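You operate a simulated robot arm through the tools that you are given. There is no shell and no other tool. Be economical: measure what you need, move in short steps, check, and stop when the job is done.

You run a simulated two-armed robot. Do the job below in one go: nothing can be reset, and whatever is moved stays where it is left.

JOB
Carry the grey gang mould off the vibrating plate and cover it with the long plate.
Fine: switch off and clamp lever to FREE first; the mould goes to the tank end of the table; stand the yellow marker on the long plate. Set down upright: what you pick out.

The check looks at the end state, three seconds after you hand in, the way a careful person would. Anything else that was tipped, shoved, dropped, spilled or broken makes it a failure. Lids that push on must go on centred and level and be pressed home; caps that screw on are set level and turned clockwise until they are tight.

ROBOT AND FRAMES
Two 7-joint arms with two-finger parallel grippers on one trunk, on a base that drives. Base frame: it is fixed to the floor where the robot stands at the start and does not move with it; the origin is under the middle of the robot, x ahead of it, y to its left, z up; the surface under the hand at the start is at about z = 0.8. Readings come in m, degrees, newtons and seconds.
The left shoulder is at the start at [0.06, 0.143, 0.978], the right one opposite. With the tool pointing down near the work surface each hand reaches from about 0.32 to 0.74 m from the robot's upright axis, wherever it stands, measured 20 degrees to its own side. Places, roughly: clamp lever [0.6, 0, 0.9]; grey gang mould (26x11x6 cm) [0.8, 0.1, 0.9]; long plate (20x9x4 cm) [0.5, 0.3, 0.8]; tank end of the blue table [0.5, -0.3, 0.8]; vibrator switch [0.7, 0.2, 0.8]. Payload 1.57 kg a hand.
The tool frame of a hand sits at the grasp point between the pads (the TCP): z along the fingers, y along the line on which they close. The tips reach 0.03 m beyond it. Largest opening 0.11 m; finger width 0.024, thickness 0.012; the body of the gripper, 0.048 by 0.112 m, starts 0.078 m behind the TCP.
Orientation is that of the tool frame in the base frame, as a unit quaternion [w, x, y, z]. With the fingers straight down and closing along the base's y, the tool's x points along the base's -x, its y along +y and its z along -z.

CONTROLS
- The arms move only by the tool apply_moves. It takes "left_rows", "right_rows" or both (then of equal length, played together; a hand with none holds still); each is a list of rows, each an object of numbers (a shift or turn left out is 0, a gripper value left out holds the last): "claw": the gripper command, from -1 (fully open) to 1 (shut), values between in proportion; "tx", "ty", "tz": the shift along the base's x, y, z in units of 20 mm (1.0 is 20 mm); "rx", "ry", "rz": the turn, a rotation vector about the base's x, y, z in units of 5 degrees (1.0 is 5 degrees). In form: [{"claw": .., "tx": .., "ty": .., "tz": .., "rx": .., "ry": .., "rz": ..}, ...]. A call has 1 to 20 rows; each row shifts and turns the commanded pose from where the row before left it. A call with a number of a shift or a turn outside -1 to 1 is refused whole. Rows are played at 5 a second. More than 0.05 m and 8.6 degrees between two rows, or a gripper value outside its range, and nothing of the call is played. Where a pose cannot be reached the arm comes as near as it can. A force on the tool above 40 N (or 10 N above the force at the start of the call, whichever is more), or a blocked arm, ends the call early, and 0.2 s more pass. Each finger travels about 0.045 m/s and halts on what it meets, pressing with about 32 N; the grip force reading is that of the motor and also rises with nothing between the fingers. The clock runs only during rows and for 0.2 s after the last one: add rows that do not move to give the fingers time. It gives the time, the measured TCP pose, the force on the tool (base axes), the opening and the grip force at its end, in the units of the frame above (readings bear some noise), with the torque about the TCP (base axes, N m) and any sound that the robot's microphone picked up.
- Cameras (640 x 400 px; columns grow to the right, rows downward): "scene" is now at [0.0501, -0.0092, 1.5927]; the picture's right is [-0.13, -0.99, 0.00], its down [-0.71, 0.09, -0.70] and it looks along [0.69, -0.09, -0.72] (base axes); focal length 249 px, centre (320, 200). "left" rides on the left gripper at [0.07, -0.016, -0.141] in its tool frame; the picture's right is [0.23, 0.97, 0.00], its down [-0.85, 0.20, -0.48] and it looks along [-0.47, 0.11, 0.88] (tool axes); focal length 222 px, centre (320, 200). "right" rides on the right gripper at [0.07, 0.016, -0.141] in its tool frame; the picture's right is [-0.23, 0.97, 0.00], its down [-0.86, -0.20, -0.48] and it looks along [-0.47, -0.11, 0.88] (tool axes); focal length 222 px, centre (320, 200). There is no depth. A picture from a camera that has moved, and an enlarged one, comes with that camera's place and axes in the base frame and with its lens.
- capture(camera): a new picture of that camera. The clock stands still meanwhile.
- raise_lower(by): slides the trunk up (or, below 0, down) by that many m; the arms and the scene camera ride with it, the base frame stays. It gives what a move gives, with no picture.
- steer(legs): drives the robot by 1 to 6 legs, each [ahead, left, turn to the left] in m, m and degrees, along the robot's own axes; the way and the turn of a leg run together, so that a leg with both is an arc; at most 1.5 m and 180 degrees a leg. The arms and the cameras ride along, it lands a little off, and it stops where it bumps. It gives what a move gives.
- head_to(pan, tilt): turns the head with the scene camera to pan (to the left, within 86 degrees either way) and tilt (down, from -29 to 69), counted from straight ahead of the robot. It gives what a move gives.
- enlarge(camera, box): a new picture of the part [left, top, right, bottom] of that camera's present view, enlarged. The clock stands still meanwhile.
- hand_in(): hands the job in; it is judged then, once.

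Work in short steps. Places have to be worked out from the pictures, the camera data and where the tool is seen: move nearer, look again, correct. Check each grasp and each placing, and mend what went wrong. You have 120 turns and 108 pictures in all, those below and enlarged ones among them. Open the grippers and draw the arms clear of the work before you hand the job in, unless the task says otherwise; then end with one line.

The tools are called after ">>>" by a JSON object that holds its "name" and its "arguments". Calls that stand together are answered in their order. apply_moves: Moves the arms, as the interface text tells. Its arguments: {"type":"object","properties":{"left_rows":{"type":"array","items":{"type":"object","properties":{"claw":{"type":"number"},"tx":{"type":"number"},"ty":{"type":"number"},"tz":{"type":"number"},"rx":{"type":"number"},"ry":{"type":"number"},"rz":{"type":"number"}}}},"right_rows":{"type":"array","items":{"type":"object","properties":{"claw":{"type":"number"},"tx":{"type":"number"},"ty":{"type":"number"},"tz":{"type":"number"},"rx":{"type":"number"},"ry":{"type":"number"},"rz":{"type":"number"}}}}},"required":[]} The other tools are called the same way: raise_lower (by) slides the trunk up or down; steer (legs) drives the base; head_to (pan, tilt) turns the head that bears the scene camera; capture (camera) takes a picture; enlarge (camera, box) takes an enlarged picture of a part of a camera's view; hand_in () hands the job in.

At the start:

```text
time: 0.0
left_position: [0.5085, 0.346, 1.1453]
left_orientation: [0.0, 0.001, 1.0, 0.0]
left_wrist_force: [-0.2, -0.7, 0.4]
left_wrist_torque: [-0.02, 0.0, 0.0]
left_grip_width: 0.1099
left_finger_force: 0.1
right_position: [0.5055, -0.1267, 1.1474]
right_orientation: [0.001, 0.0, 1.0, 0.0]
right_wrist_force: [0.0, 0.2, -0.2]
right_wrist_torque: [0.01, -0.01, 0.01]
right_grip_width: 0.11
right_finger_force: 0.1
trunk travel left (down, up): [-0.577, 0.013]
robot x, y, heading: [0.001, 0.0001, -0.2]
head pan, tilt: [-7.3, 45.8]
```

scene: 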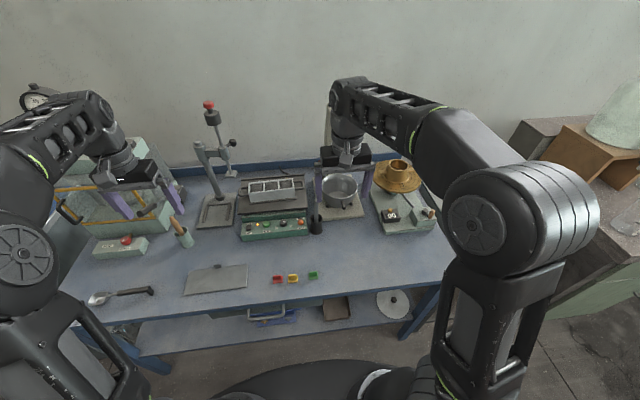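
right: 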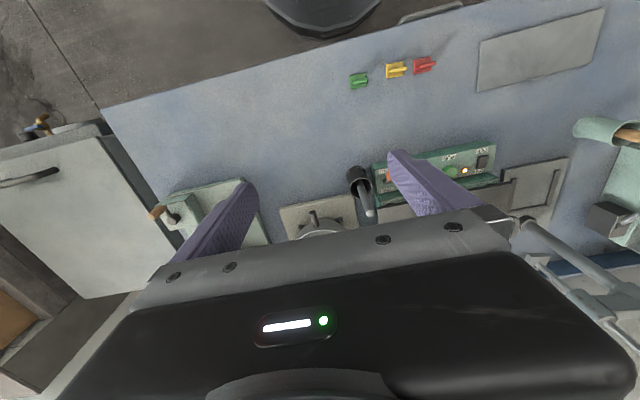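
left: 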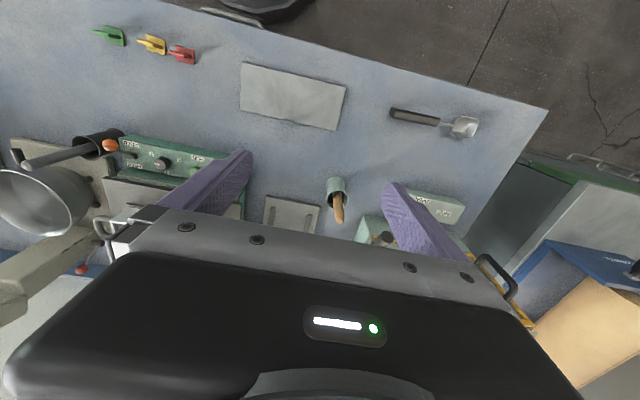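

The picture shows the vibrator with the mould in the middle of the table, behind a green control box. I enlarge the working area to read the controls and the lever.

>>> {"name": "enlarge", "arguments": {"camera": "scene", "box": [220, 160, 350, 245]}}

>>> {"name": "enlarge", "arguments": {"camera": "right", "box": [330, 110, 530, 235]}}

>>> {"name": "enlarge", "arguments": {"camera": "scene", "box": [60, 160, 460, 410]}}

```text
4.71 times, centred on (285, 202) of scene
camera zoom: at [0.0501, -0.0092, 1.5927], right [-0.13, -0.99, 0.0], down [-0.71, 0.09, -0.7], along [0.69, -0.09, -0.72], focal length 1172 px, centre (485, 188)
```

zoom: 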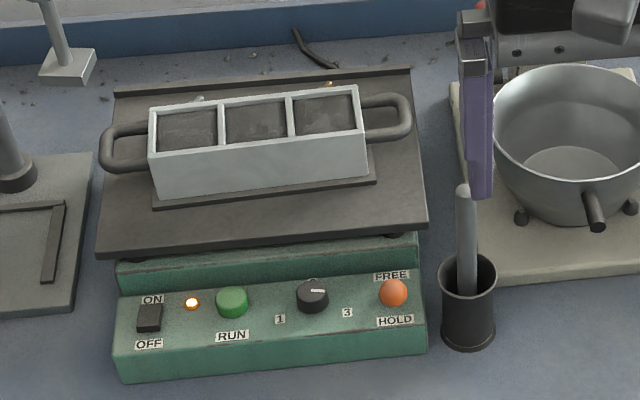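

```text
3.20 times, centred on (430, 172) of right
camera zoom: at [0.4358, -0.1104, 1.2885], right [0.23, 0.97, 0.0], down [0.85, -0.2, 0.48], along [0.47, -0.11, -0.88], focal length 711 px, centre (-32, 288)
```

zoom: 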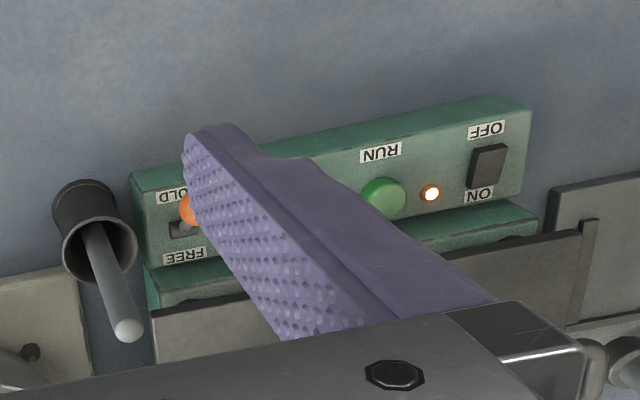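

```text
refused: 410 is not a number from 0 to 400
```

Next I look closer at the plate, the markers and the tank end, to see what is free.

>>> {"name": "enlarge", "arguments": {"camera": "scene", "box": [170, 240, 350, 350]}}

>>> {"name": "enlarge", "arguments": {"camera": "scene", "box": [300, 140, 460, 320]}}

>>> {"name": "enlarge", "arguments": {"camera": "left", "box": [80, 10, 380, 180]}}

```text
3.56 times, centred on (260, 295) of scene
camera zoom: at [0.0501, -0.0092, 1.5927], right [-0.13, -0.99, 0.0], down [-0.71, 0.09, -0.7], along [0.69, -0.09, -0.72], focal length 886 px, centre (533, -138)
```

zoom: 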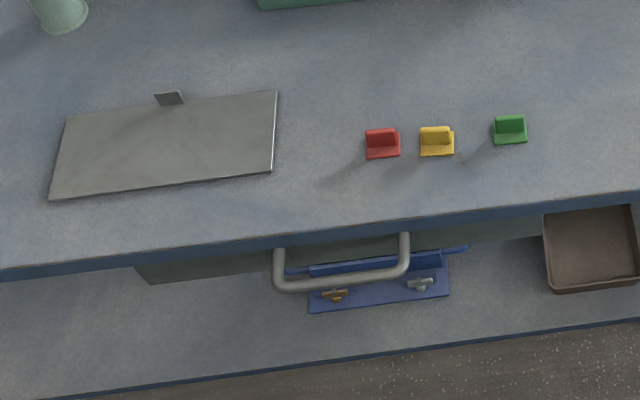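

```text
2.22 times, centred on (380, 230) of scene
camera zoom: at [0.0501, -0.0092, 1.5927], right [-0.13, -0.99, 0.0], down [-0.71, 0.09, -0.7], along [0.69, -0.09, -0.72], focal length 553 px, centre (187, 133)
```

zoom: 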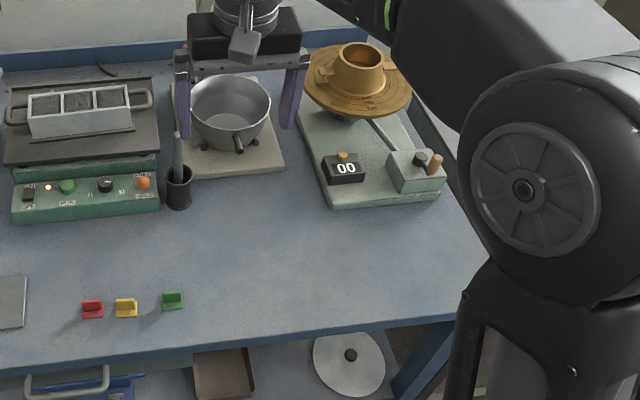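

```text
2.13 times, centred on (230, 95) of left
camera zoom: at [0.4379, 0.3302, 1.2847], right [-0.23, 0.97, 0.0], down [0.85, 0.2, 0.48], along [0.47, 0.11, -0.88], focal length 474 px, centre (512, 424)
```

zoom: 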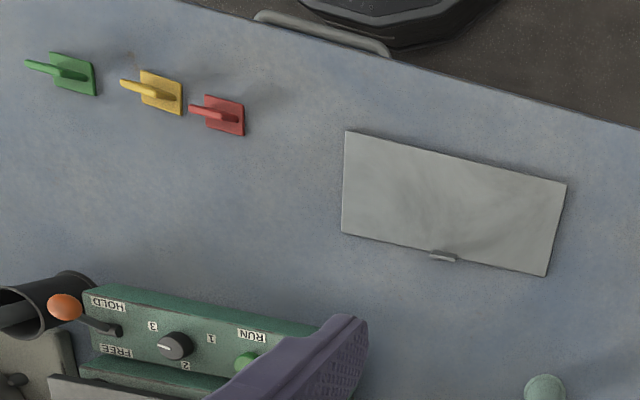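

The clamp lever leans towards HOLD (knob about [0.63, -0.013, 0.88]) and the switch is at about [0.67, 0.187, 0.83]. Before choosing where to stand I look down to see how much room the base has before the table.

>>> {"name": "head_to", "arguments": {"pan": 0, "tilt": 69}}

>>> {"name": "capture", "arguments": {"camera": "scene"}}

```text
time: 0.9
left_position: [0.5087, 0.3463, 1.1439]
left_orientation: [0.0, 0.0, 1.0, 0.0]
left_wrist_force: [-1.1, -0.2, 0.2]
left_wrist_torque: [-0.03, -0.05, 0.0]
left_grip_width: 0.1101
left_finger_force: 0.0
right_position: [0.506, -0.1267, 1.1478]
right_orientation: [0.002, 0.0, 1.0, 0.0]
right_wrist_force: [0.2, -0.3, -0.2]
right_wrist_torque: [-0.05, 0.02, -0.02]
right_grip_width: 0.1096
right_finger_force: 0.1
trunk travel left (down, up): [-0.577, 0.013]
robot x, y, heading: [-0.0012, -0.0001, -0.1]
head pan, tilt: [0.0, 68.8]
```

```text
99 pictures are left
camera scene: at [0.026, 0.0009, 1.565], right [0.0, -1.0, 0.0], down [-0.93, 0.0, -0.36], along [0.36, 0.0, -0.93], focal length 249 px, centre (320, 200)
```

scene: 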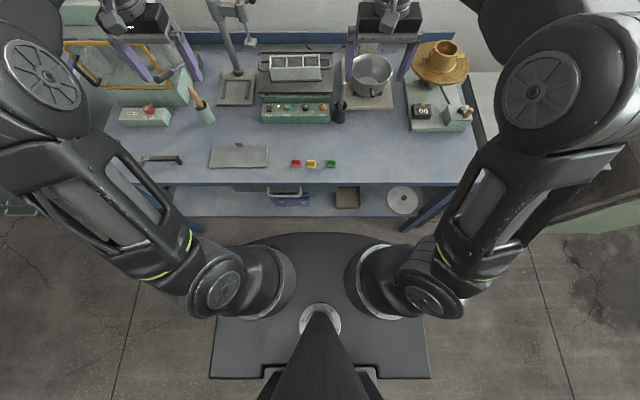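

The base front seems at about x 0.32 and the table edge at about x 0.38, so I have only a few centimetres. I creep ahead 4 cm to gain reach.

>>> {"name": "steer", "arguments": {"legs": [[0.04, 0, 0]]}}

>>> {"name": "head_to", "arguments": {"pan": 0, "tilt": 50}}

>>> {"name": "enlarge", "arguments": {"camera": "scene", "box": [200, 120, 440, 270]}}

>>> {"name": "capture", "arguments": {"camera": "left"}}

```text
time: 1.8
left_position: [0.5498, 0.3466, 1.1429]
left_orientation: [0.0, 0.0, 1.0, 0.0]
left_wrist_force: [0.2, 0.4, -0.5]
left_wrist_torque: [-0.02, 0.08, 0.01]
left_grip_width: 0.11
left_finger_force: 0.1
right_position: [0.5481, -0.127, 1.1466]
right_orientation: [0.0, -0.001, 1.0, 0.0]
right_wrist_force: [1.0, 0.1, -0.1]
right_wrist_torque: [0.01, 0.04, 0.0]
right_grip_width: 0.1099
right_finger_force: 0.1
trunk travel left (down, up): [-0.577, 0.013]
robot x, y, heading: [0.0396, 0.0007, 0.0]
head pan, tilt: [0.0, 68.8]
```

```text
time: 2.6
left_position: [0.5486, 0.3459, 1.1443]
left_orientation: [0.0, -0.001, 1.0, 0.0]
left_wrist_force: [-1.0, -0.8, 0.4]
left_wrist_torque: [0.02, 0.0, 0.06]
left_grip_width: 0.1101
left_finger_force: 0.0
right_position: [0.5453, -0.1265, 1.1473]
right_orientation: [0.0, 0.0, 1.0, 0.0]
right_wrist_force: [0.0, 0.5, -1.0]
right_wrist_torque: [-0.01, -0.02, -0.03]
right_grip_width: 0.1102
right_finger_force: 0.1
trunk travel left (down, up): [-0.577, 0.013]
robot x, y, heading: [0.0406, -0.0016, 0.2]
head pan, tilt: [0.0, 50.0]
```

```text
2.67 times, centred on (320, 195) of scene
camera zoom: at [0.0867, 0.001, 1.5869], right [0.0, -1.0, 0.0], down [-0.77, 0.0, -0.64], along [0.64, 0.0, -0.77], focal length 664 px, centre (320, 213)
```

zoom: 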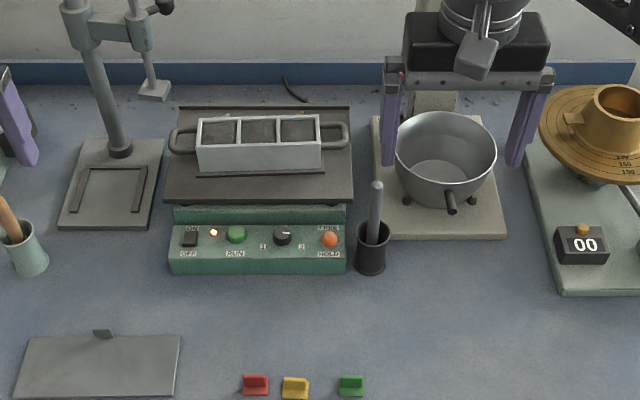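

```text
97 pictures are left
camera left: at [0.4778, 0.33, 1.2846], right [-0.23, 0.97, 0.0], down [0.86, 0.2, 0.48], along [0.47, 0.11, -0.88], focal length 222 px, centre (320, 200)
```

left: 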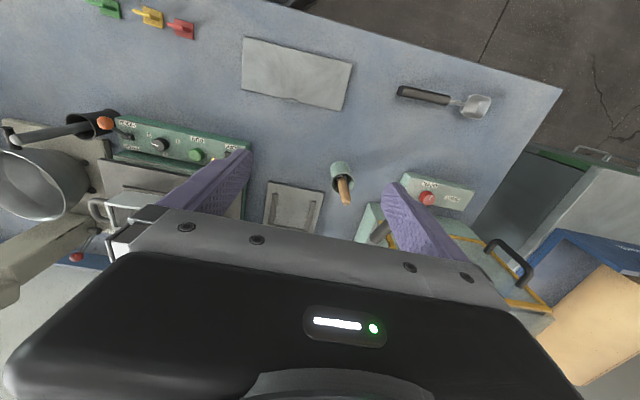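

All is clear of the stand. I close the left fingers and bring them above the OFF half of the rocker (about [0.652, 0.187]).

>>> {"name": "apply_moves", "arguments": {"left_rows": [{"claw": 1, "tx": 0.65, "ty": -1, "tz": -0.5}, {"tx": 0.65, "ty": -1, "tz": -0.5}, {"tx": 0.65, "ty": -1, "tz": -0.5}, {"tx": 0.65, "ty": -1, "tz": -0.5}, {"tx": 0.65, "ty": -1, "tz": -0.5}, {"tx": 0.65, "ty": -1, "tz": -0.5}, {"tx": 0.65, "ty": -1, "tz": -0.5}, {"tx": 0.6, "ty": -0.95, "tz": -1}, {"tz": -1}, {"tz": -1}, {"tz": -1}, {"tz": -1}, {"tz": -1}, {"tz": -1}, {}]}}

>>> {"name": "capture", "arguments": {"camera": "left"}}

>>> {"name": "enlarge", "arguments": {"camera": "scene", "box": [220, 150, 380, 250]}}

```text
time: 5.8
left_position: [0.6492, 0.1866, 0.9358]
left_orientation: [0.0, 0.0, 1.0, 0.001]
left_wrist_force: [0.6, 0.7, -0.3]
left_wrist_torque: [-0.01, 0.01, -0.02]
left_grip_width: 0.0
left_finger_force: 21.4
right_position: [0.5452, -0.1274, 1.1483]
right_orientation: [0.0, 0.0, 1.0, -0.001]
right_wrist_force: [0.3, -0.1, 0.4]
right_wrist_torque: [0.01, 0.0, -0.03]
right_grip_width: 0.1099
right_finger_force: 0.1
trunk travel left (down, up): [-0.577, 0.013]
robot x, y, heading: [0.0393, -0.0007, 0.1]
head pan, tilt: [0.0, 50.0]
```

```text
96 pictures are left
camera left: at [0.5793, 0.1697, 1.0755], right [-0.23, 0.97, 0.0], down [0.85, 0.2, 0.48], along [0.47, 0.11, -0.88], focal length 222 px, centre (320, 200)
```

left: 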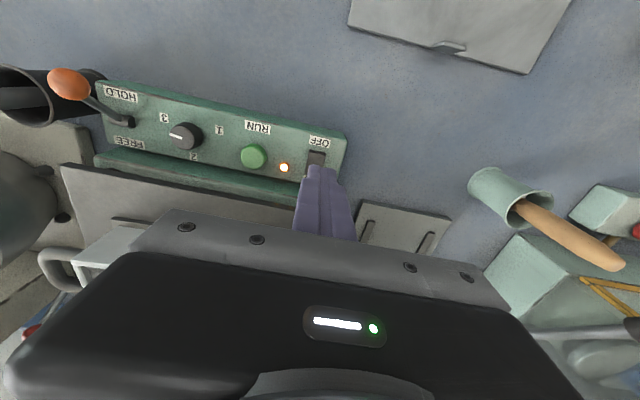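

```text
4.00 times, centred on (300, 200) of scene
camera zoom: at [0.0865, 0.0009, 1.5869], right [0.0, -1.0, 0.0], down [-0.77, 0.0, -0.64], along [0.64, 0.0, -0.77], focal length 996 px, centre (400, 200)
```

zoom: 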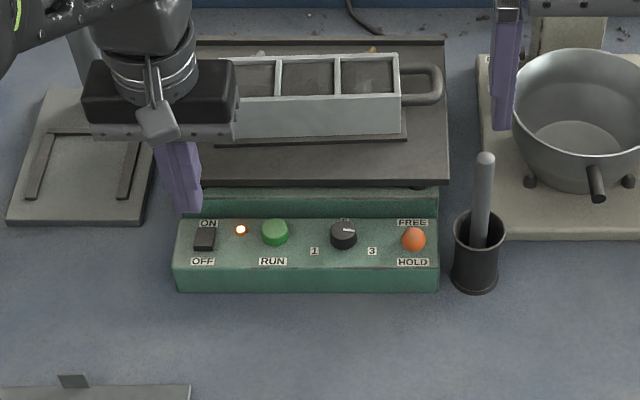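

The tip is over the OFF half. I press straight down in small steps until force shows.

>>> {"name": "apply_moves", "arguments": {"left_rows": [{"tz": -1}, {"tz": -1}, {"tz": -0.7}, {"tz": -0.4}, {"tz": -0.3}, {"tz": -0.3}, {"tz": -0.3}, {"tz": -0.3}, {}]}}

>>> {"name": "enlarge", "arguments": {"camera": "scene", "box": [240, 170, 360, 245]}}

```text
time: 6.9
left_position: [0.6532, 0.1861, 0.8804]
left_orientation: [0.007, 0.001, 1.0, 0.0]
left_wrist_force: [-7.8, 0.2, 23.4]
left_wrist_torque: [0.01, 0.13, 0.01]
left_grip_width: 0.0001
left_finger_force: 21.0
right_position: [0.5414, -0.1267, 1.1488]
right_orientation: [0.002, 0.0, 1.0, 0.0]
right_wrist_force: [-0.4, -0.8, -0.9]
right_wrist_torque: [-0.02, 0.03, 0.0]
right_grip_width: 0.1098
right_finger_force: 0.0
trunk travel left (down, up): [-0.577, 0.013]
robot x, y, heading: [0.0376, 0.0012, 0.1]
head pan, tilt: [0.0, 50.0]
stopped in row 5 (left hand): the force on the tool passed its limit at 48 N (the readings are from after the stop); the commanded pose is now the measured one
```

```text
5.33 times, centred on (300, 208) of scene
camera zoom: at [0.0828, 0.0004, 1.5873], right [0.0, -1.0, 0.0], down [-0.76, 0.0, -0.64], along [0.64, 0.0, -0.76], focal length 1328 px, centre (427, 160)
```

zoom: 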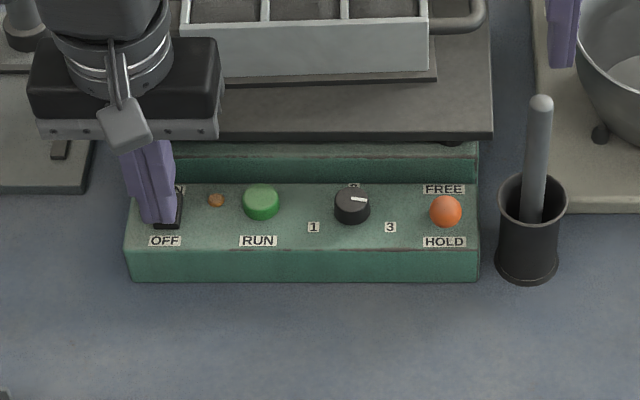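

The lamp went out: the switch is OFF. I lift, then swing the left hand over to the lever while turning it 90 degrees, to keep the broad gripper body away from the pestle.

>>> {"name": "apply_moves", "arguments": {"left_rows": [{"tz": 1}, {"tz": 1}, {"tz": 1}, {"tz": 1}, {"tz": 1}, {"tx": -1, "ty": -0.5, "rz": -1}, {"tx": -1, "ty": -0.5, "rz": -1}, {"tx": -0.9, "ty": -0.5, "rz": -1}, {"ty": -0.5, "rz": -1}, {"ty": -0.5, "rz": -1}, {"ty": -0.5, "rz": -1}, {"ty": -0.5, "rz": -1}, {"ty": -0.5, "rz": -1}, {"ty": -0.5, "rz": -1}, {"ty": -0.5, "rz": -1}, {"ty": -0.5, "rz": -1}, {"ty": -0.5, "rz": -1}, {"ty": -0.5, "rz": -1}, {"ty": -0.5, "rz": -1}, {"ty": -0.5, "rz": -1}]}}

>>> {"name": "apply_moves", "arguments": {"left_rows": [{"ty": -0.8, "rz": -1}, {"ty": -0.8, "rz": -1}, {"ty": -0.7, "rz": -1}, {}]}}

>>> {"name": "capture", "arguments": {"camera": "left"}}

>>> {"name": "enlarge", "arguments": {"camera": "scene", "box": [240, 170, 360, 245]}}

```text
time: 11.1
left_position: [0.594, 0.0372, 0.9727]
left_orientation: [0.003, 0.609, 0.793, -0.002]
left_wrist_force: [-0.1, -0.4, 0.3]
left_wrist_torque: [-0.01, -0.03, -0.01]
left_grip_width: 0.0
left_finger_force: 21.9
right_position: [0.5442, -0.1268, 1.1471]
right_orientation: [0.0, 0.0, 1.0, 0.001]
right_wrist_force: [0.1, 0.5, -0.3]
right_wrist_torque: [0.02, 0.0, 0.0]
right_grip_width: 0.1099
right_finger_force: 0.1
trunk travel left (down, up): [-0.577, 0.013]
robot x, y, heading: [0.0419, 0.0029, 0.2]
head pan, tilt: [0.0, 50.0]
```

```text
time: 12.1
left_position: [0.5933, -0.008, 0.9747]
left_orientation: [0.003, 0.708, 0.706, -0.004]
left_wrist_force: [-0.5, 0.6, -1.3]
left_wrist_torque: [0.0, -0.03, -0.01]
left_grip_width: 0.0
left_finger_force: 21.0
right_position: [0.5445, -0.126, 1.1478]
right_orientation: [0.0, 0.0, 1.0, 0.0]
right_wrist_force: [0.5, -0.3, -0.1]
right_wrist_torque: [0.0, 0.02, 0.03]
right_grip_width: 0.1098
right_finger_force: 0.0
trunk travel left (down, up): [-0.577, 0.013]
robot x, y, heading: [0.0375, -0.0014, -0.1]
head pan, tilt: [0.0, 50.0]
```

```text
93 pictures are left
camera left: at [0.578, 0.0628, 1.1145], right [0.97, 0.23, 0.0], down [0.2, -0.85, 0.49], along [0.11, -0.47, -0.87], focal length 222 px, centre (320, 200)
```

left: 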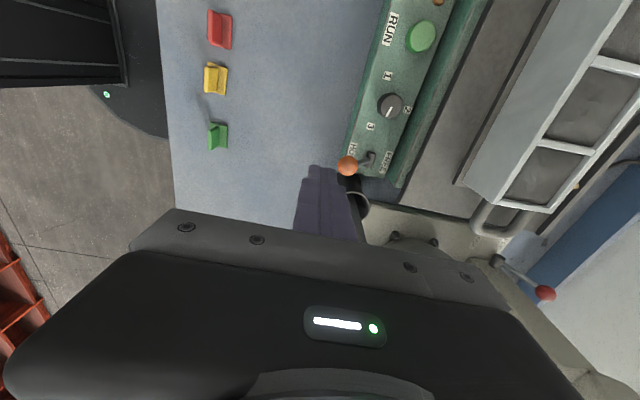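

```text
5.33 times, centred on (300, 208) of scene
camera zoom: at [0.0864, 0.0012, 1.5869], right [0.0, -1.0, 0.0], down [-0.77, 0.0, -0.64], along [0.64, 0.0, -0.77], focal length 1328 px, centre (427, 160)
```

zoom: 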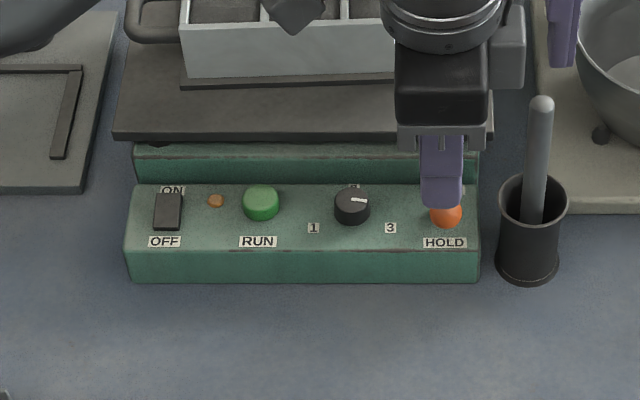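

The knob is confirmed at about [0.627, -0.012, 0.882], just ahead of the fingers. I lower behind it and push it in +x towards FREE in small steps.

>>> {"name": "apply_moves", "arguments": {"left_rows": [{"tx": -0.25, "ty": -0.2}, {"tz": -1}, {"tz": -1}, {"tz": -1}, {"tz": -0.8}, {}, {"tx": 0.5}, {"tx": 0.5}, {"tx": 0.5}, {"tx": 0.5}, {}]}}

>>> {"name": "enlarge", "arguments": {"camera": "scene", "box": [240, 170, 360, 245]}}

>>> {"name": "capture", "arguments": {"camera": "left"}}

```text
time: 14.5
left_position: [0.6313, -0.0134, 0.9019]
left_orientation: [0.003, 0.707, 0.707, -0.003]
left_wrist_force: [-1.2, 0.4, 7.6]
left_wrist_torque: [0.02, -0.13, 0.03]
left_grip_width: 0.0002
left_finger_force: 21.1
right_position: [0.5432, -0.1263, 1.1478]
right_orientation: [0.001, 0.0, 1.0, 0.0]
right_wrist_force: [0.6, 1.0, 1.3]
right_wrist_torque: [-0.03, -0.02, -0.01]
right_grip_width: 0.1099
right_finger_force: 0.2
trunk travel left (down, up): [-0.577, 0.013]
robot x, y, heading: [0.0382, 0.002, 0.1]
head pan, tilt: [0.0, 50.0]
```

```text
5.33 times, centred on (300, 208) of scene
camera zoom: at [0.0853, 0.0011, 1.587], right [0.0, -1.0, 0.0], down [-0.77, 0.0, -0.64], along [0.64, 0.0, -0.77], focal length 1328 px, centre (427, 160)
```

zoom: 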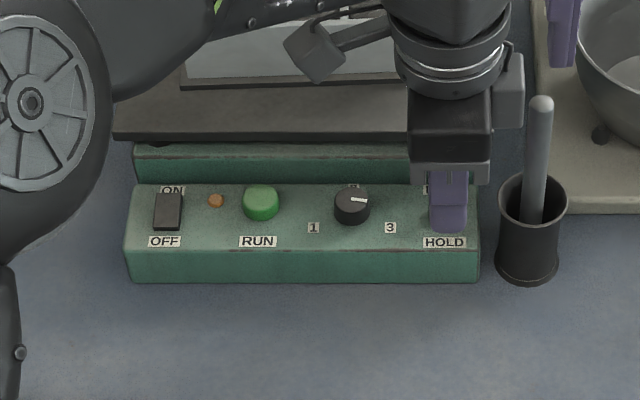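

```text
90 pictures are left
camera left: at [0.6141, 0.0572, 1.0407], right [0.97, 0.23, 0.0], down [0.2, -0.85, 0.49], along [0.11, -0.47, -0.87], focal length 222 px, centre (320, 200)
```

left: 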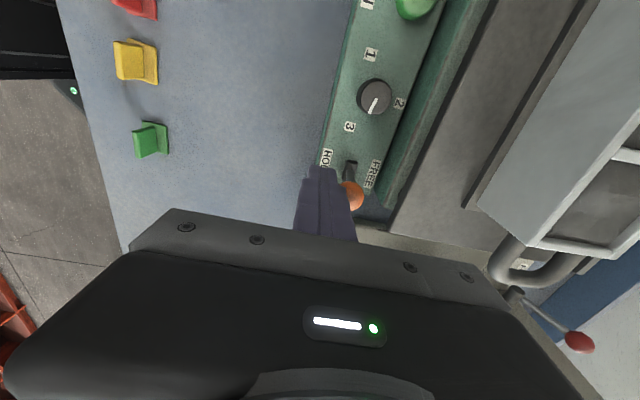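

The lever is now about upright. I keep pushing toward FREE.

>>> {"name": "apply_moves", "arguments": {"left_rows": [{"tx": 0.5}, {"tx": 0.5}, {"tx": 0.5}, {"tx": 0.5, "tz": -0.1}, {"tx": 0.4, "tz": -0.1}, {}]}}

>>> {"name": "capture", "arguments": {"camera": "left"}}

```text
time: 15.6
left_position: [0.6634, -0.0145, 0.8981]
left_orientation: [-0.004, 0.708, 0.706, -0.011]
left_wrist_force: [-23.5, 6.3, 22.7]
left_wrist_torque: [0.21, 0.5, 0.14]
left_grip_width: 0.0
left_finger_force: 21.1
right_position: [0.5409, -0.125, 1.1504]
right_orientation: [0.002, -0.001, 1.0, -0.002]
right_wrist_force: [0.0, 0.6, -0.2]
right_wrist_torque: [-0.02, 0.02, 0.03]
right_grip_width: 0.1098
right_finger_force: 0.1
trunk travel left (down, up): [-0.577, 0.013]
robot x, y, heading: [0.0365, -0.0051, 0.1]
head pan, tilt: [0.0, 50.0]
stopped in row 5 (left hand): the force on the tool passed its limit at 46 N (the readings are from after the stop); the commanded pose is now the measured one
```

```text
89 pictures are left
camera left: at [0.6502, 0.0565, 1.0386], right [0.97, 0.22, -0.02], down [0.21, -0.85, 0.48], along [0.09, -0.47, -0.88], focal length 222 px, centre (320, 200)
```

left: 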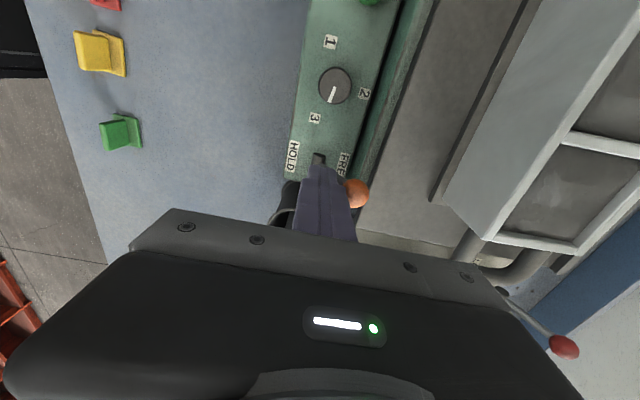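

The lever reached its stop on the FREE side (force spike). I back off, lift, and check that it stays there.

>>> {"name": "apply_moves", "arguments": {"left_rows": [{"tx": -0.7}, {"tx": -0.7}, {"tz": 1}, {"tz": 1}, {"tz": 1}, {"tz": 1}, {"tz": 1, "ty": 1}, {"tz": 1, "ty": 1}, {"tx": -0.5, "ty": 1}, {"tx": -0.5, "ty": 1}, {"tx": -0.5, "ty": 1}, {"tx": -0.5, "ty": 1}, {"tx": -0.5, "ty": 1}, {"tx": -0.5, "ty": 1}, {"ty": 1}, {"ty": 1}]}}

>>> {"name": "enlarge", "arguments": {"camera": "scene", "box": [220, 145, 364, 235]}}

>>> {"name": "capture", "arguments": {"camera": "left"}}

```text
time: 19.0
left_position: [0.5818, 0.1855, 1.0153]
left_orientation: [-0.005, 0.709, 0.705, -0.01]
left_wrist_force: [-0.1, -0.3, 0.8]
left_wrist_torque: [0.01, 0.0, 0.03]
left_grip_width: 0.0001
left_finger_force: 21.2
right_position: [0.5443, -0.1258, 1.1469]
right_orientation: [0.0, 0.0, 1.0, 0.0]
right_wrist_force: [-0.2, -1.1, 0.7]
right_wrist_torque: [-0.01, 0.04, -0.01]
right_grip_width: 0.1101
right_finger_force: 0.1
trunk travel left (down, up): [-0.577, 0.013]
robot x, y, heading: [0.0392, 0.0004, 0.0]
head pan, tilt: [0.0, 50.0]
```

```text
4.44 times, centred on (292, 190) of scene
camera zoom: at [0.0855, 0.0015, 1.5869], right [0.0, -1.0, 0.0], down [-0.77, 0.0, -0.64], along [0.64, 0.0, -0.77], focal length 1107 px, centre (444, 244)
```

zoom: 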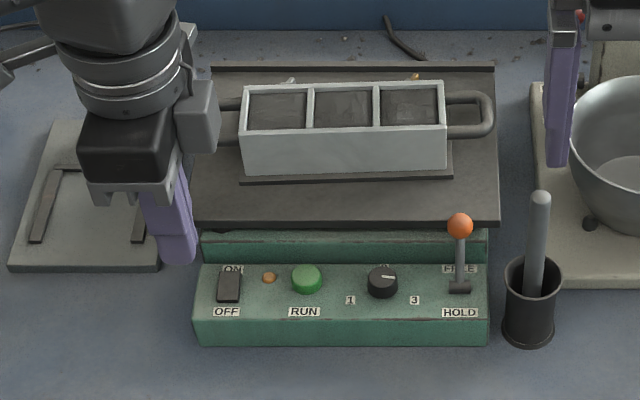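

```text
87 pictures are left
camera left: at [0.5667, 0.2566, 1.1556], right [0.97, 0.22, -0.02], down [0.21, -0.85, 0.48], along [0.09, -0.47, -0.88], focal length 222 px, centre (320, 200)
```

left: 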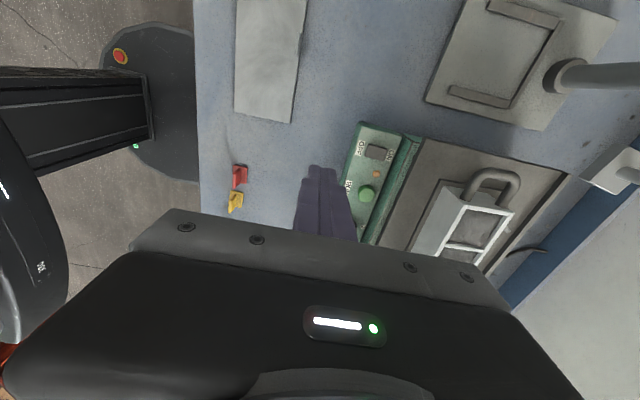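

The switch is OFF and the lever stands at FREE. The mould centre is at about [0.777, 0.085], slightly beyond straight-down reach, so I check again how close the base is to the shelf.

>>> {"name": "head_to", "arguments": {"pan": 0, "tilt": 69}}

>>> {"name": "enlarge", "arguments": {"camera": "scene", "box": [180, 140, 460, 315]}}

>>> {"name": "enlarge", "arguments": {"camera": "left", "box": [400, 130, 600, 255]}}

```text
time: 19.8
left_position: [0.5815, 0.1864, 1.0151]
left_orientation: [-0.005, 0.708, 0.706, -0.009]
left_wrist_force: [-0.7, -0.4, 1.0]
left_wrist_torque: [0.01, 0.01, 0.03]
left_grip_width: 0.0
left_finger_force: 21.4
right_position: [0.5433, -0.1264, 1.1477]
right_orientation: [0.001, -0.001, 1.0, 0.0]
right_wrist_force: [0.2, 0.0, 0.8]
right_wrist_torque: [-0.02, 0.03, 0.05]
right_grip_width: 0.11
right_finger_force: 0.1
trunk travel left (down, up): [-0.577, 0.013]
robot x, y, heading: [0.0376, 0.0018, -0.2]
head pan, tilt: [0.0, 68.8]
```

```text
2.29 times, centred on (320, 228) of scene
camera zoom: at [0.0646, 0.0012, 1.565], right [0.0, -1.0, 0.0], down [-0.93, 0.0, -0.36], along [0.36, 0.0, -0.93], focal length 569 px, centre (320, 137)
```

zoom: 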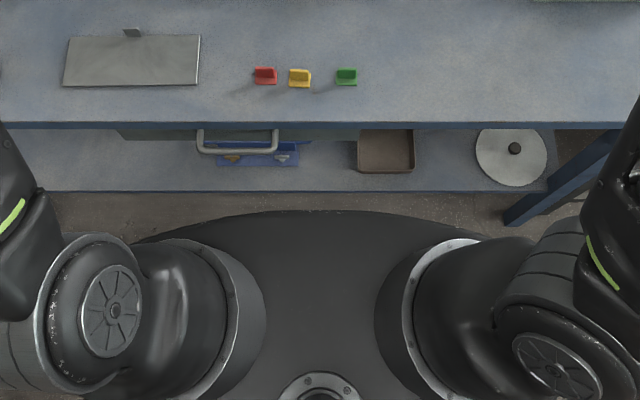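

```text
3.20 times, centred on (500, 192) of left
camera zoom: at [0.5669, 0.2563, 1.1557], right [0.97, 0.22, -0.02], down [0.21, -0.85, 0.48], along [0.09, -0.47, -0.88], focal length 711 px, centre (-256, 224)
```

zoom: 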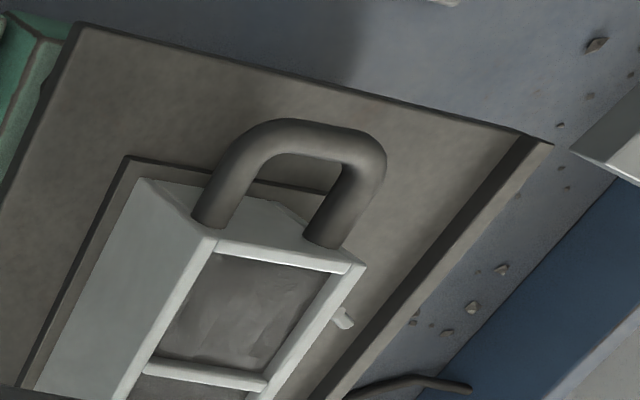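

The base is lower than the shelf and still has visible floor in front of it, so a further few centimetres are free. I drive 6 cm ahead with the hands held high.

>>> {"name": "steer", "arguments": {"legs": [[0.03, 0, 0], [0.03, 0, 0]]}}

>>> {"name": "capture", "arguments": {"camera": "scene"}}

```text
time: 21.1
left_position: [0.6438, 0.1851, 1.0151]
left_orientation: [-0.005, 0.708, 0.706, -0.009]
left_wrist_force: [-0.2, 0.2, 0.0]
left_wrist_torque: [-0.02, 0.03, 0.02]
left_grip_width: 0.0
left_finger_force: 21.4
right_position: [0.6076, -0.1252, 1.1462]
right_orientation: [-0.001, -0.001, 1.0, 0.0]
right_wrist_force: [1.3, -0.3, -0.2]
right_wrist_torque: [-0.01, 0.09, 0.02]
right_grip_width: 0.1097
right_finger_force: 0.1
trunk travel left (down, up): [-0.577, 0.013]
robot x, y, heading: [0.0953, 0.0018, 0.4]
head pan, tilt: [0.0, 68.8]
```

```text
84 pictures are left
camera scene: at [0.1285, 0.0012, 1.5649], right [0.0, -1.0, 0.0], down [-0.93, 0.0, -0.36], along [0.36, 0.0, -0.93], focal length 249 px, centre (320, 200)
```

scene: 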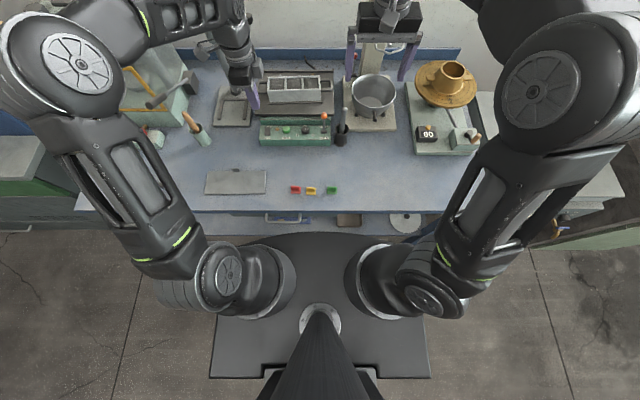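

There is still clearance at the base. I open the left gripper and move it over the left part of the mould for a close look.

>>> {"name": "apply_moves", "arguments": {"left_rows": [{"claw": -1, "tz": 1}, {"tz": 1}, {"tx": 1}, {"tx": 1}, {"tx": 1}, {"tx": 1}, {"tx": 1}, {"tx": 0.7}, {}, {}]}}

>>> {"name": "capture", "arguments": {"camera": "left"}}

>>> {"name": "enlarge", "arguments": {"camera": "scene", "box": [220, 50, 380, 150]}}

```text
time: 23.3
left_position: [0.7317, 0.1878, 1.0556]
left_orientation: [-0.004, 0.707, 0.707, -0.01]
left_wrist_force: [0.0, -0.7, -0.4]
left_wrist_torque: [-0.01, 0.03, -0.02]
left_grip_width: 0.1102
left_finger_force: 0.1
left hand out of reach, approached as far as the arm can: row 7, 8
right_position: [0.6048, -0.1247, 1.1466]
right_orientation: [-0.001, -0.001, 1.0, 0.0]
right_wrist_force: [-0.6, 0.2, 0.4]
right_wrist_torque: [0.04, 0.0, 0.0]
right_grip_width: 0.1098
right_finger_force: 0.0
trunk travel left (down, up): [-0.577, 0.013]
robot x, y, heading: [0.0981, 0.0022, -0.0]
head pan, tilt: [0.0, 68.8]
```

```text
83 pictures are left
camera left: at [0.7171, 0.2579, 1.1958], right [0.97, 0.23, -0.02], down [0.21, -0.85, 0.48], along [0.09, -0.47, -0.88], focal length 222 px, centre (320, 200)
```

left: 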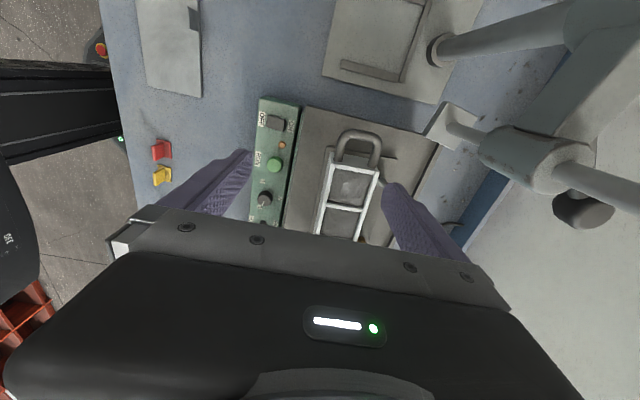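

```text
4.00 times, centred on (300, 100) of scene
camera zoom: at [0.1255, 0.0013, 1.565], right [0.0, -1.0, 0.0], down [-0.93, 0.0, -0.36], along [0.36, 0.0, -0.93], focal length 996 px, centre (400, 600)
```

zoom: 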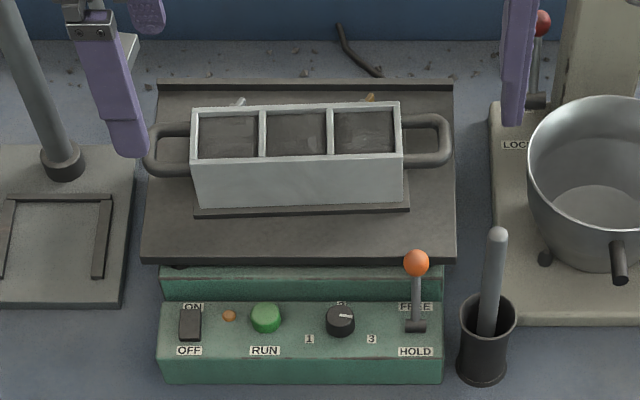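

At this height the hand stops at x 0.73, so I need about 6 cm more. The base appears to pass beneath the shelf (no bump so far), so I creep on in small legs.

>>> {"name": "steer", "arguments": {"legs": [[0.02, 0, 0], [0.02, 0, 0]]}}

>>> {"name": "enlarge", "arguments": {"camera": "scene", "box": [180, 140, 460, 315]}}

```text
time: 24.5
left_position: [0.7729, 0.1868, 1.0553]
left_orientation: [-0.004, 0.707, 0.707, -0.01]
left_wrist_force: [0.3, -0.9, -0.3]
left_wrist_torque: [0.0, 0.05, 0.04]
left_grip_width: 0.1102
left_finger_force: 0.0
right_position: [0.6478, -0.1259, 1.1481]
right_orientation: [0.0, 0.0, 1.0, 0.0]
right_wrist_force: [0.1, -0.1, -0.5]
right_wrist_torque: [0.02, 0.03, -0.02]
right_grip_width: 0.1099
right_finger_force: 0.1
trunk travel left (down, up): [-0.577, 0.013]
robot x, y, heading: [0.1401, -0.0014, 0.3]
head pan, tilt: [0.0, 68.8]
```

```text
2.29 times, centred on (320, 228) of scene
camera zoom: at [0.1679, 0.0012, 1.565], right [0.0, -1.0, 0.0], down [-0.93, 0.0, -0.36], along [0.36, 0.0, -0.93], focal length 569 px, centre (320, 137)
```

zoom: 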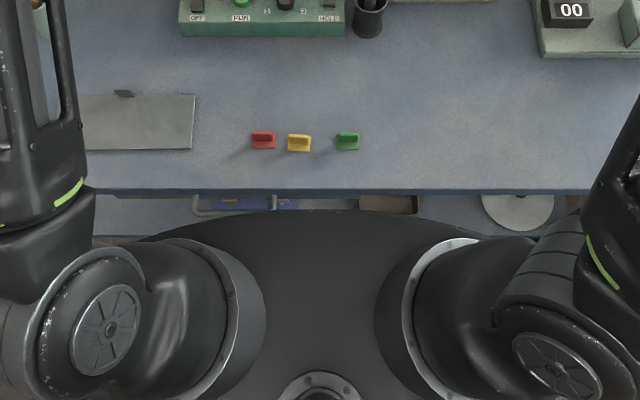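

The mould's top corners agree between both cameras: centre about [0.78, 0.086], top z 0.94, yaw about +3.5 degrees. I move above it at z 1.0 and check alignment.

>>> {"name": "apply_moves", "arguments": {"left_rows": [{"ty": -1, "rz": 0.7}, {"ty": -1}, {"ty": -1}, {"ty": -1}, {"ty": -1}, {"tz": -0.5}, {"tz": -1}, {"tz": -1, "tx": 0.4}, {}]}}

>>> {"name": "capture", "arguments": {"camera": "left"}}

>>> {"name": "head_to", "arguments": {"pan": 5, "tilt": 50}}

>>> {"name": "enlarge", "arguments": {"camera": "scene", "box": [240, 120, 400, 220]}}

```text
time: 26.5
left_position: [0.7787, 0.1199, 1.0051]
left_orientation: [-0.003, 0.685, 0.728, -0.008]
left_wrist_force: [-0.5, -0.8, 0.6]
left_wrist_torque: [0.0, -0.01, -0.02]
left_grip_width: 0.1099
left_finger_force: 0.0
left hand out of reach, approached as far as the arm can: row 4, 5
right_position: [0.6451, -0.1248, 1.148]
right_orientation: [0.001, -0.001, 1.0, 0.0]
right_wrist_force: [0.2, -0.5, -0.1]
right_wrist_torque: [-0.02, 0.01, -0.05]
right_grip_width: 0.1097
right_finger_force: 0.1
trunk travel left (down, up): [-0.577, 0.013]
robot x, y, heading: [0.143, 0.0001, 0.1]
head pan, tilt: [0.0, 68.8]
```

```text
80 pictures are left
camera left: at [0.7601, 0.1896, 1.1456], right [0.96, 0.28, -0.02], down [0.26, -0.84, 0.48], along [0.12, -0.47, -0.88], focal length 222 px, centre (320, 200)
```

left: 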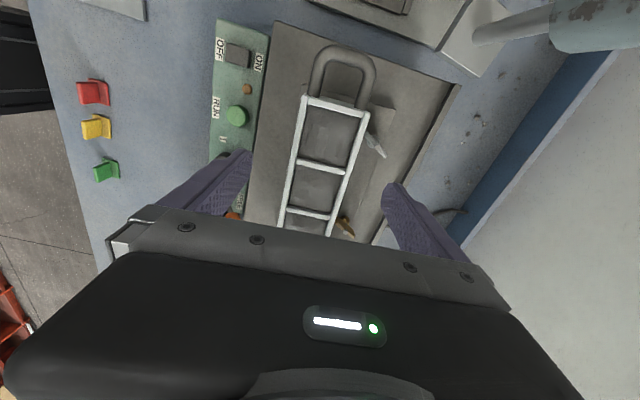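

```text
time: 27.3
left_position: [0.779, 0.1215, 1.0058]
left_orientation: [-0.003, 0.686, 0.728, -0.01]
left_wrist_force: [-0.1, 0.5, 0.5]
left_wrist_torque: [0.01, -0.02, -0.03]
left_grip_width: 0.11
left_finger_force: 0.1
right_position: [0.6457, -0.1246, 1.1475]
right_orientation: [0.0, 0.0, 1.0, 0.0]
right_wrist_force: [-0.5, -0.3, -0.3]
right_wrist_torque: [0.0, -0.01, 0.0]
right_grip_width: 0.1103
right_finger_force: 0.1
trunk travel left (down, up): [-0.577, 0.013]
robot x, y, heading: [0.1398, -0.0009, 0.0]
head pan, tilt: [5.0, 50.0]
```

```text
4.00 times, centred on (320, 170) of scene
camera zoom: at [0.187, 0.0079, 1.5869], right [0.09, -1.0, 0.0], down [-0.76, -0.07, -0.64], along [0.64, 0.06, -0.77], focal length 996 px, centre (320, 320)
```

zoom: 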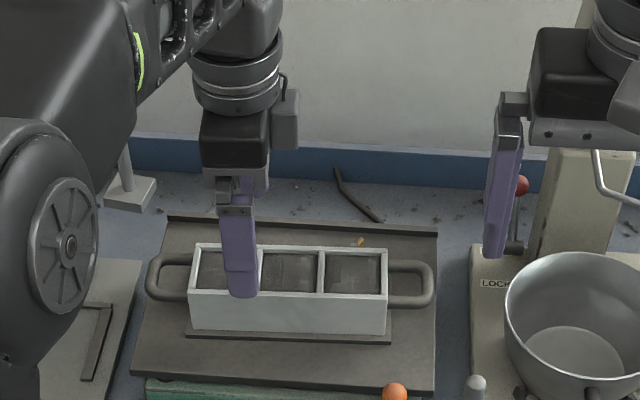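

Pins behind the mould stand at y about 0.03 and 0.14, so the middle is free for the rear finger. I shift to y 0.086 and x 0.78, still above.

>>> {"name": "apply_moves", "arguments": {"left_rows": [{"ty": -0.9, "tz": -0.2}, {"ty": -0.9, "tz": -0.2}, {}]}}

>>> {"name": "capture", "arguments": {"camera": "left"}}

```text
time: 28.1
left_position: [0.7765, 0.0829, 0.9965]
left_orientation: [-0.004, 0.685, 0.728, -0.009]
left_wrist_force: [0.2, 0.5, -1.3]
left_wrist_torque: [-0.01, -0.03, 0.02]
left_grip_width: 0.1102
left_finger_force: 0.0
right_position: [0.646, -0.124, 1.1475]
right_orientation: [0.0, -0.001, 1.0, 0.0]
right_wrist_force: [-0.6, -0.3, 0.3]
right_wrist_torque: [0.02, 0.03, -0.02]
right_grip_width: 0.11
right_finger_force: 0.1
trunk travel left (down, up): [-0.577, 0.013]
robot x, y, heading: [0.1392, -0.0, 0.1]
head pan, tilt: [5.0, 50.0]
```

```text
78 pictures are left
camera left: at [0.7591, 0.1524, 1.136], right [0.96, 0.28, -0.02], down [0.26, -0.84, 0.48], along [0.12, -0.47, -0.88], focal length 222 px, centre (320, 200)
```

left: 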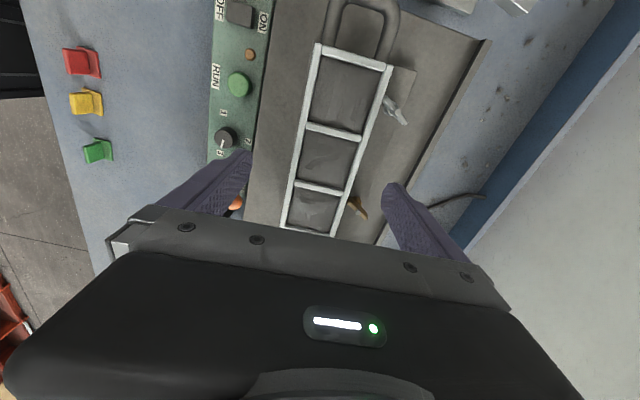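

The mould's middle is at [0.78, 0.089] with yaw 3 degrees, matching the hand. I descend to straddle it, without closing yet.

>>> {"name": "apply_moves", "arguments": {"left_rows": [{"tx": 0.2, "ty": 0.3, "tz": -0.6}, {"tz": -1}, {"tz": -1}, {"tz": -0.8}, {}]}}

>>> {"name": "enlarge", "arguments": {"camera": "scene", "box": [240, 120, 400, 220]}}

>>> {"name": "capture", "arguments": {"camera": "left"}}

```text
time: 29.3
left_position: [0.782, 0.0884, 0.9318]
left_orientation: [-0.003, 0.686, 0.728, -0.009]
left_wrist_force: [0.3, -0.3, 0.1]
left_wrist_torque: [0.0, -0.01, -0.01]
left_grip_width: 0.1101
left_finger_force: 0.0
right_position: [0.6446, -0.1261, 1.1484]
right_orientation: [0.0, -0.001, 1.0, 0.001]
right_wrist_force: [0.6, -0.2, -0.3]
right_wrist_torque: [0.06, 0.01, 0.0]
right_grip_width: 0.1103
right_finger_force: 0.1
trunk travel left (down, up): [-0.577, 0.013]
robot x, y, heading: [0.1373, 0.0019, -0.1]
head pan, tilt: [5.0, 50.0]
```

```text
4.00 times, centred on (320, 170) of scene
camera zoom: at [0.1869, 0.008, 1.5869], right [0.09, -1.0, 0.0], down [-0.76, -0.07, -0.64], along [0.64, 0.06, -0.77], focal length 996 px, centre (320, 320)
```

zoom: 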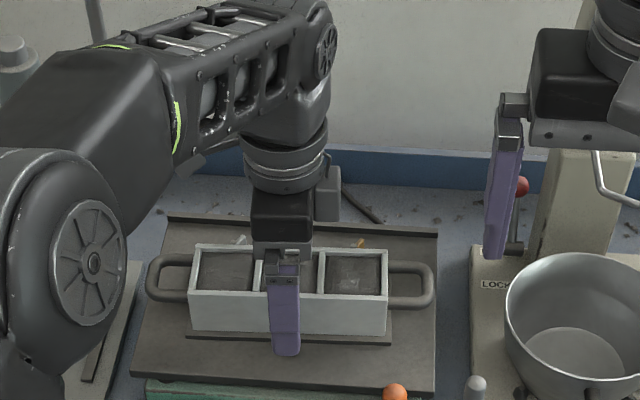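

```text
76 pictures are left
camera left: at [0.7637, 0.1576, 1.0699], right [0.96, 0.28, -0.02], down [0.26, -0.84, 0.48], along [0.12, -0.47, -0.88], focal length 222 px, centre (320, 200)
```

left: 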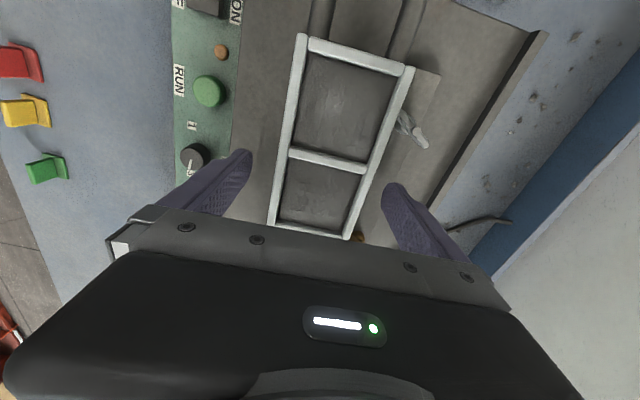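

The mould stands between the fingers. I close and hold to let the grip settle.

>>> {"name": "apply_moves", "arguments": {"left_rows": [{"claw": 1}, {}, {}, {}, {}, {}, {}]}}

>>> {"name": "apply_moves", "arguments": {"left_rows": [{"tz": 0.4}, {"tz": 0.4}, {"tz": 0.4}, {"tz": 0.4}, {}, {}]}}

>>> {"name": "enlarge", "arguments": {"camera": "scene", "box": [240, 120, 400, 220]}}

```text
time: 30.9
left_position: [0.7831, 0.0877, 0.9295]
left_orientation: [-0.004, 0.686, 0.727, -0.009]
left_wrist_force: [-4.8, -1.6, -0.3]
left_wrist_torque: [-0.17, -0.77, -0.32]
left_grip_width: 0.0624
left_finger_force: 31.7
right_position: [0.6463, -0.1257, 1.1472]
right_orientation: [0.001, -0.001, 1.0, 0.0]
right_wrist_force: [0.3, -0.3, -0.5]
right_wrist_torque: [0.02, 0.02, 0.0]
right_grip_width: 0.1101
right_finger_force: 0.1
trunk travel left (down, up): [-0.577, 0.013]
robot x, y, heading: [0.142, 0.0006, -0.1]
head pan, tilt: [5.0, 50.0]
```

```text
time: 32.3
left_position: [0.7834, 0.0884, 0.9593]
left_orientation: [-0.005, 0.686, 0.728, -0.011]
left_wrist_force: [0.1, 0.3, -20.7]
left_wrist_torque: [0.0, 0.15, 0.0]
left_grip_width: 0.0621
left_finger_force: 31.4
right_position: [0.6479, -0.1262, 1.1476]
right_orientation: [0.001, -0.001, 1.0, 0.0]
right_wrist_force: [1.0, 0.1, 0.1]
right_wrist_torque: [0.01, 0.02, 0.01]
right_grip_width: 0.1099
right_finger_force: 0.2
trunk travel left (down, up): [-0.577, 0.013]
robot x, y, heading: [0.1394, 0.0007, 0.0]
head pan, tilt: [5.0, 50.0]
```

```text
4.00 times, centred on (320, 170) of scene
camera zoom: at [0.1891, 0.0083, 1.5868], right [0.09, -1.0, 0.0], down [-0.76, -0.07, -0.64], along [0.64, 0.06, -0.77], focal length 996 px, centre (320, 320)
```

zoom: 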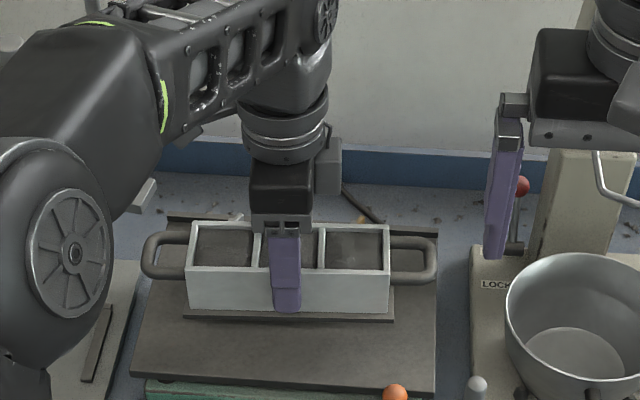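

The mould came up level with its base plate; it weighs about 2.1 kg, so I move slowly and watch for slip. I raise it clear of the lever and then draw it straight back.

>>> {"name": "apply_moves", "arguments": {"left_rows": [{"tz": 0.5}, {"tz": 0.5}, {"tz": 0.5}, {"tz": 0.5}, {"tz": 0.3}, {"tx": -0.4}, {"tx": -0.5}, {"tx": -0.5}, {"tx": -0.5}, {}, {}]}}

>>> {"name": "capture", "arguments": {"camera": "scene"}}

```text
time: 34.7
left_position: [0.7453, 0.0879, 1.0055]
left_orientation: [-0.004, 0.686, 0.728, -0.01]
left_wrist_force: [-0.1, 0.1, -19.8]
left_wrist_torque: [-0.01, 0.1, -0.05]
left_grip_width: 0.0618
left_finger_force: 31.9
right_position: [0.6473, -0.1251, 1.1464]
right_orientation: [0.0, -0.001, 1.0, -0.001]
right_wrist_force: [0.1, 0.2, -0.8]
right_wrist_torque: [0.02, 0.0, 0.0]
right_grip_width: 0.1099
right_finger_force: 0.1
trunk travel left (down, up): [-0.577, 0.013]
robot x, y, heading: [0.139, 0.0015, 0.0]
head pan, tilt: [5.0, 50.0]
```

```text
74 pictures are left
camera scene: at [0.1889, 0.0083, 1.5868], right [0.09, -1.0, 0.0], down [-0.76, -0.07, -0.64], along [0.64, 0.06, -0.77], focal length 249 px, centre (320, 200)
```

scene: 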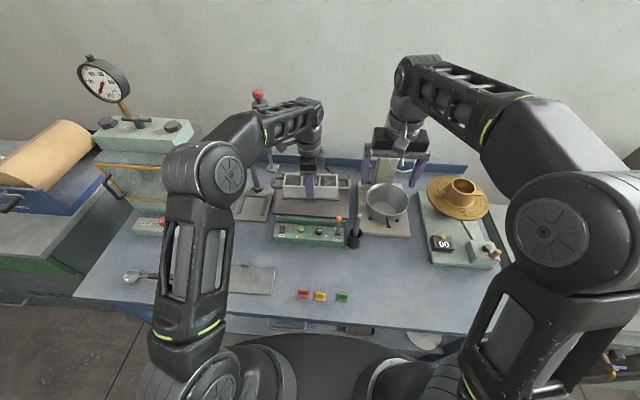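

Grip is stable. I keep drawing the mould back over the control box.

>>> {"name": "apply_moves", "arguments": {"left_rows": [{"tx": -0.6}, {"tx": -0.7}, {"tx": -0.7}, {"tx": -0.7}, {"tx": -0.7}, {"tx": -0.7}, {"tx": -0.7}, {"tx": -0.7}, {"tx": -0.7}, {"tx": -0.7}, {"tx": -0.7}, {"tx": -0.5}, {}, {}]}}

>>> {"name": "head_to", "arguments": {"pan": -35, "tilt": 50}}

>>> {"name": "capture", "arguments": {"camera": "scene"}}

```text
time: 37.7
left_position: [0.5816, 0.0869, 1.0066]
left_orientation: [-0.004, 0.686, 0.727, -0.009]
left_wrist_force: [0.1, -0.4, -19.7]
left_wrist_torque: [0.04, 0.12, -0.04]
left_grip_width: 0.0619
left_finger_force: 31.9
right_position: [0.6461, -0.1256, 1.1473]
right_orientation: [0.0, -0.001, 1.0, 0.0]
right_wrist_force: [0.6, -0.4, 0.7]
right_wrist_torque: [0.0, 0.02, 0.04]
right_grip_width: 0.1101
right_finger_force: 0.1
trunk travel left (down, up): [-0.577, 0.013]
robot x, y, heading: [0.1405, 0.0026, 0.3]
head pan, tilt: [5.0, 50.0]
```

```text
time: 38.8
left_position: [0.5825, 0.0862, 1.0064]
left_orientation: [-0.005, 0.686, 0.728, -0.01]
left_wrist_force: [0.2, -0.1, -18.9]
left_wrist_torque: [0.01, 0.11, -0.01]
left_grip_width: 0.0619
left_finger_force: 31.8
right_position: [0.6468, -0.125, 1.1471]
right_orientation: [0.0, -0.002, 1.0, 0.0]
right_wrist_force: [0.3, 0.2, 0.3]
right_wrist_torque: [0.01, -0.03, 0.02]
right_grip_width: 0.1104
right_finger_force: 0.0
trunk travel left (down, up): [-0.577, 0.013]
robot x, y, heading: [0.1391, -0.0002, -0.0]
head pan, tilt: [-35.0, 50.0]
```

```text
73 pictures are left
camera scene: at [0.175, -0.0425, 1.5869], right [-0.57, -0.82, 0.0], down [-0.63, 0.44, -0.64], along [0.53, -0.37, -0.77], focal length 249 px, centre (320, 200)
```

scene: 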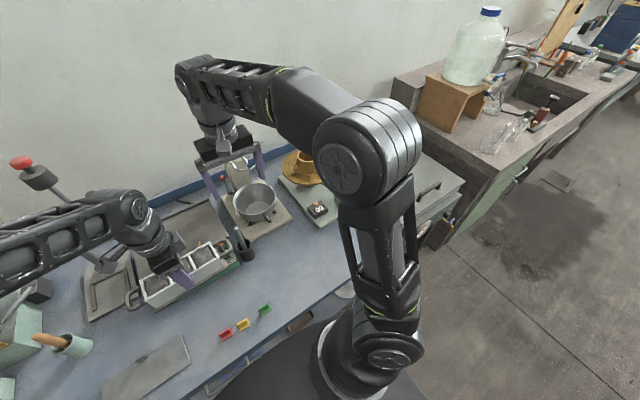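

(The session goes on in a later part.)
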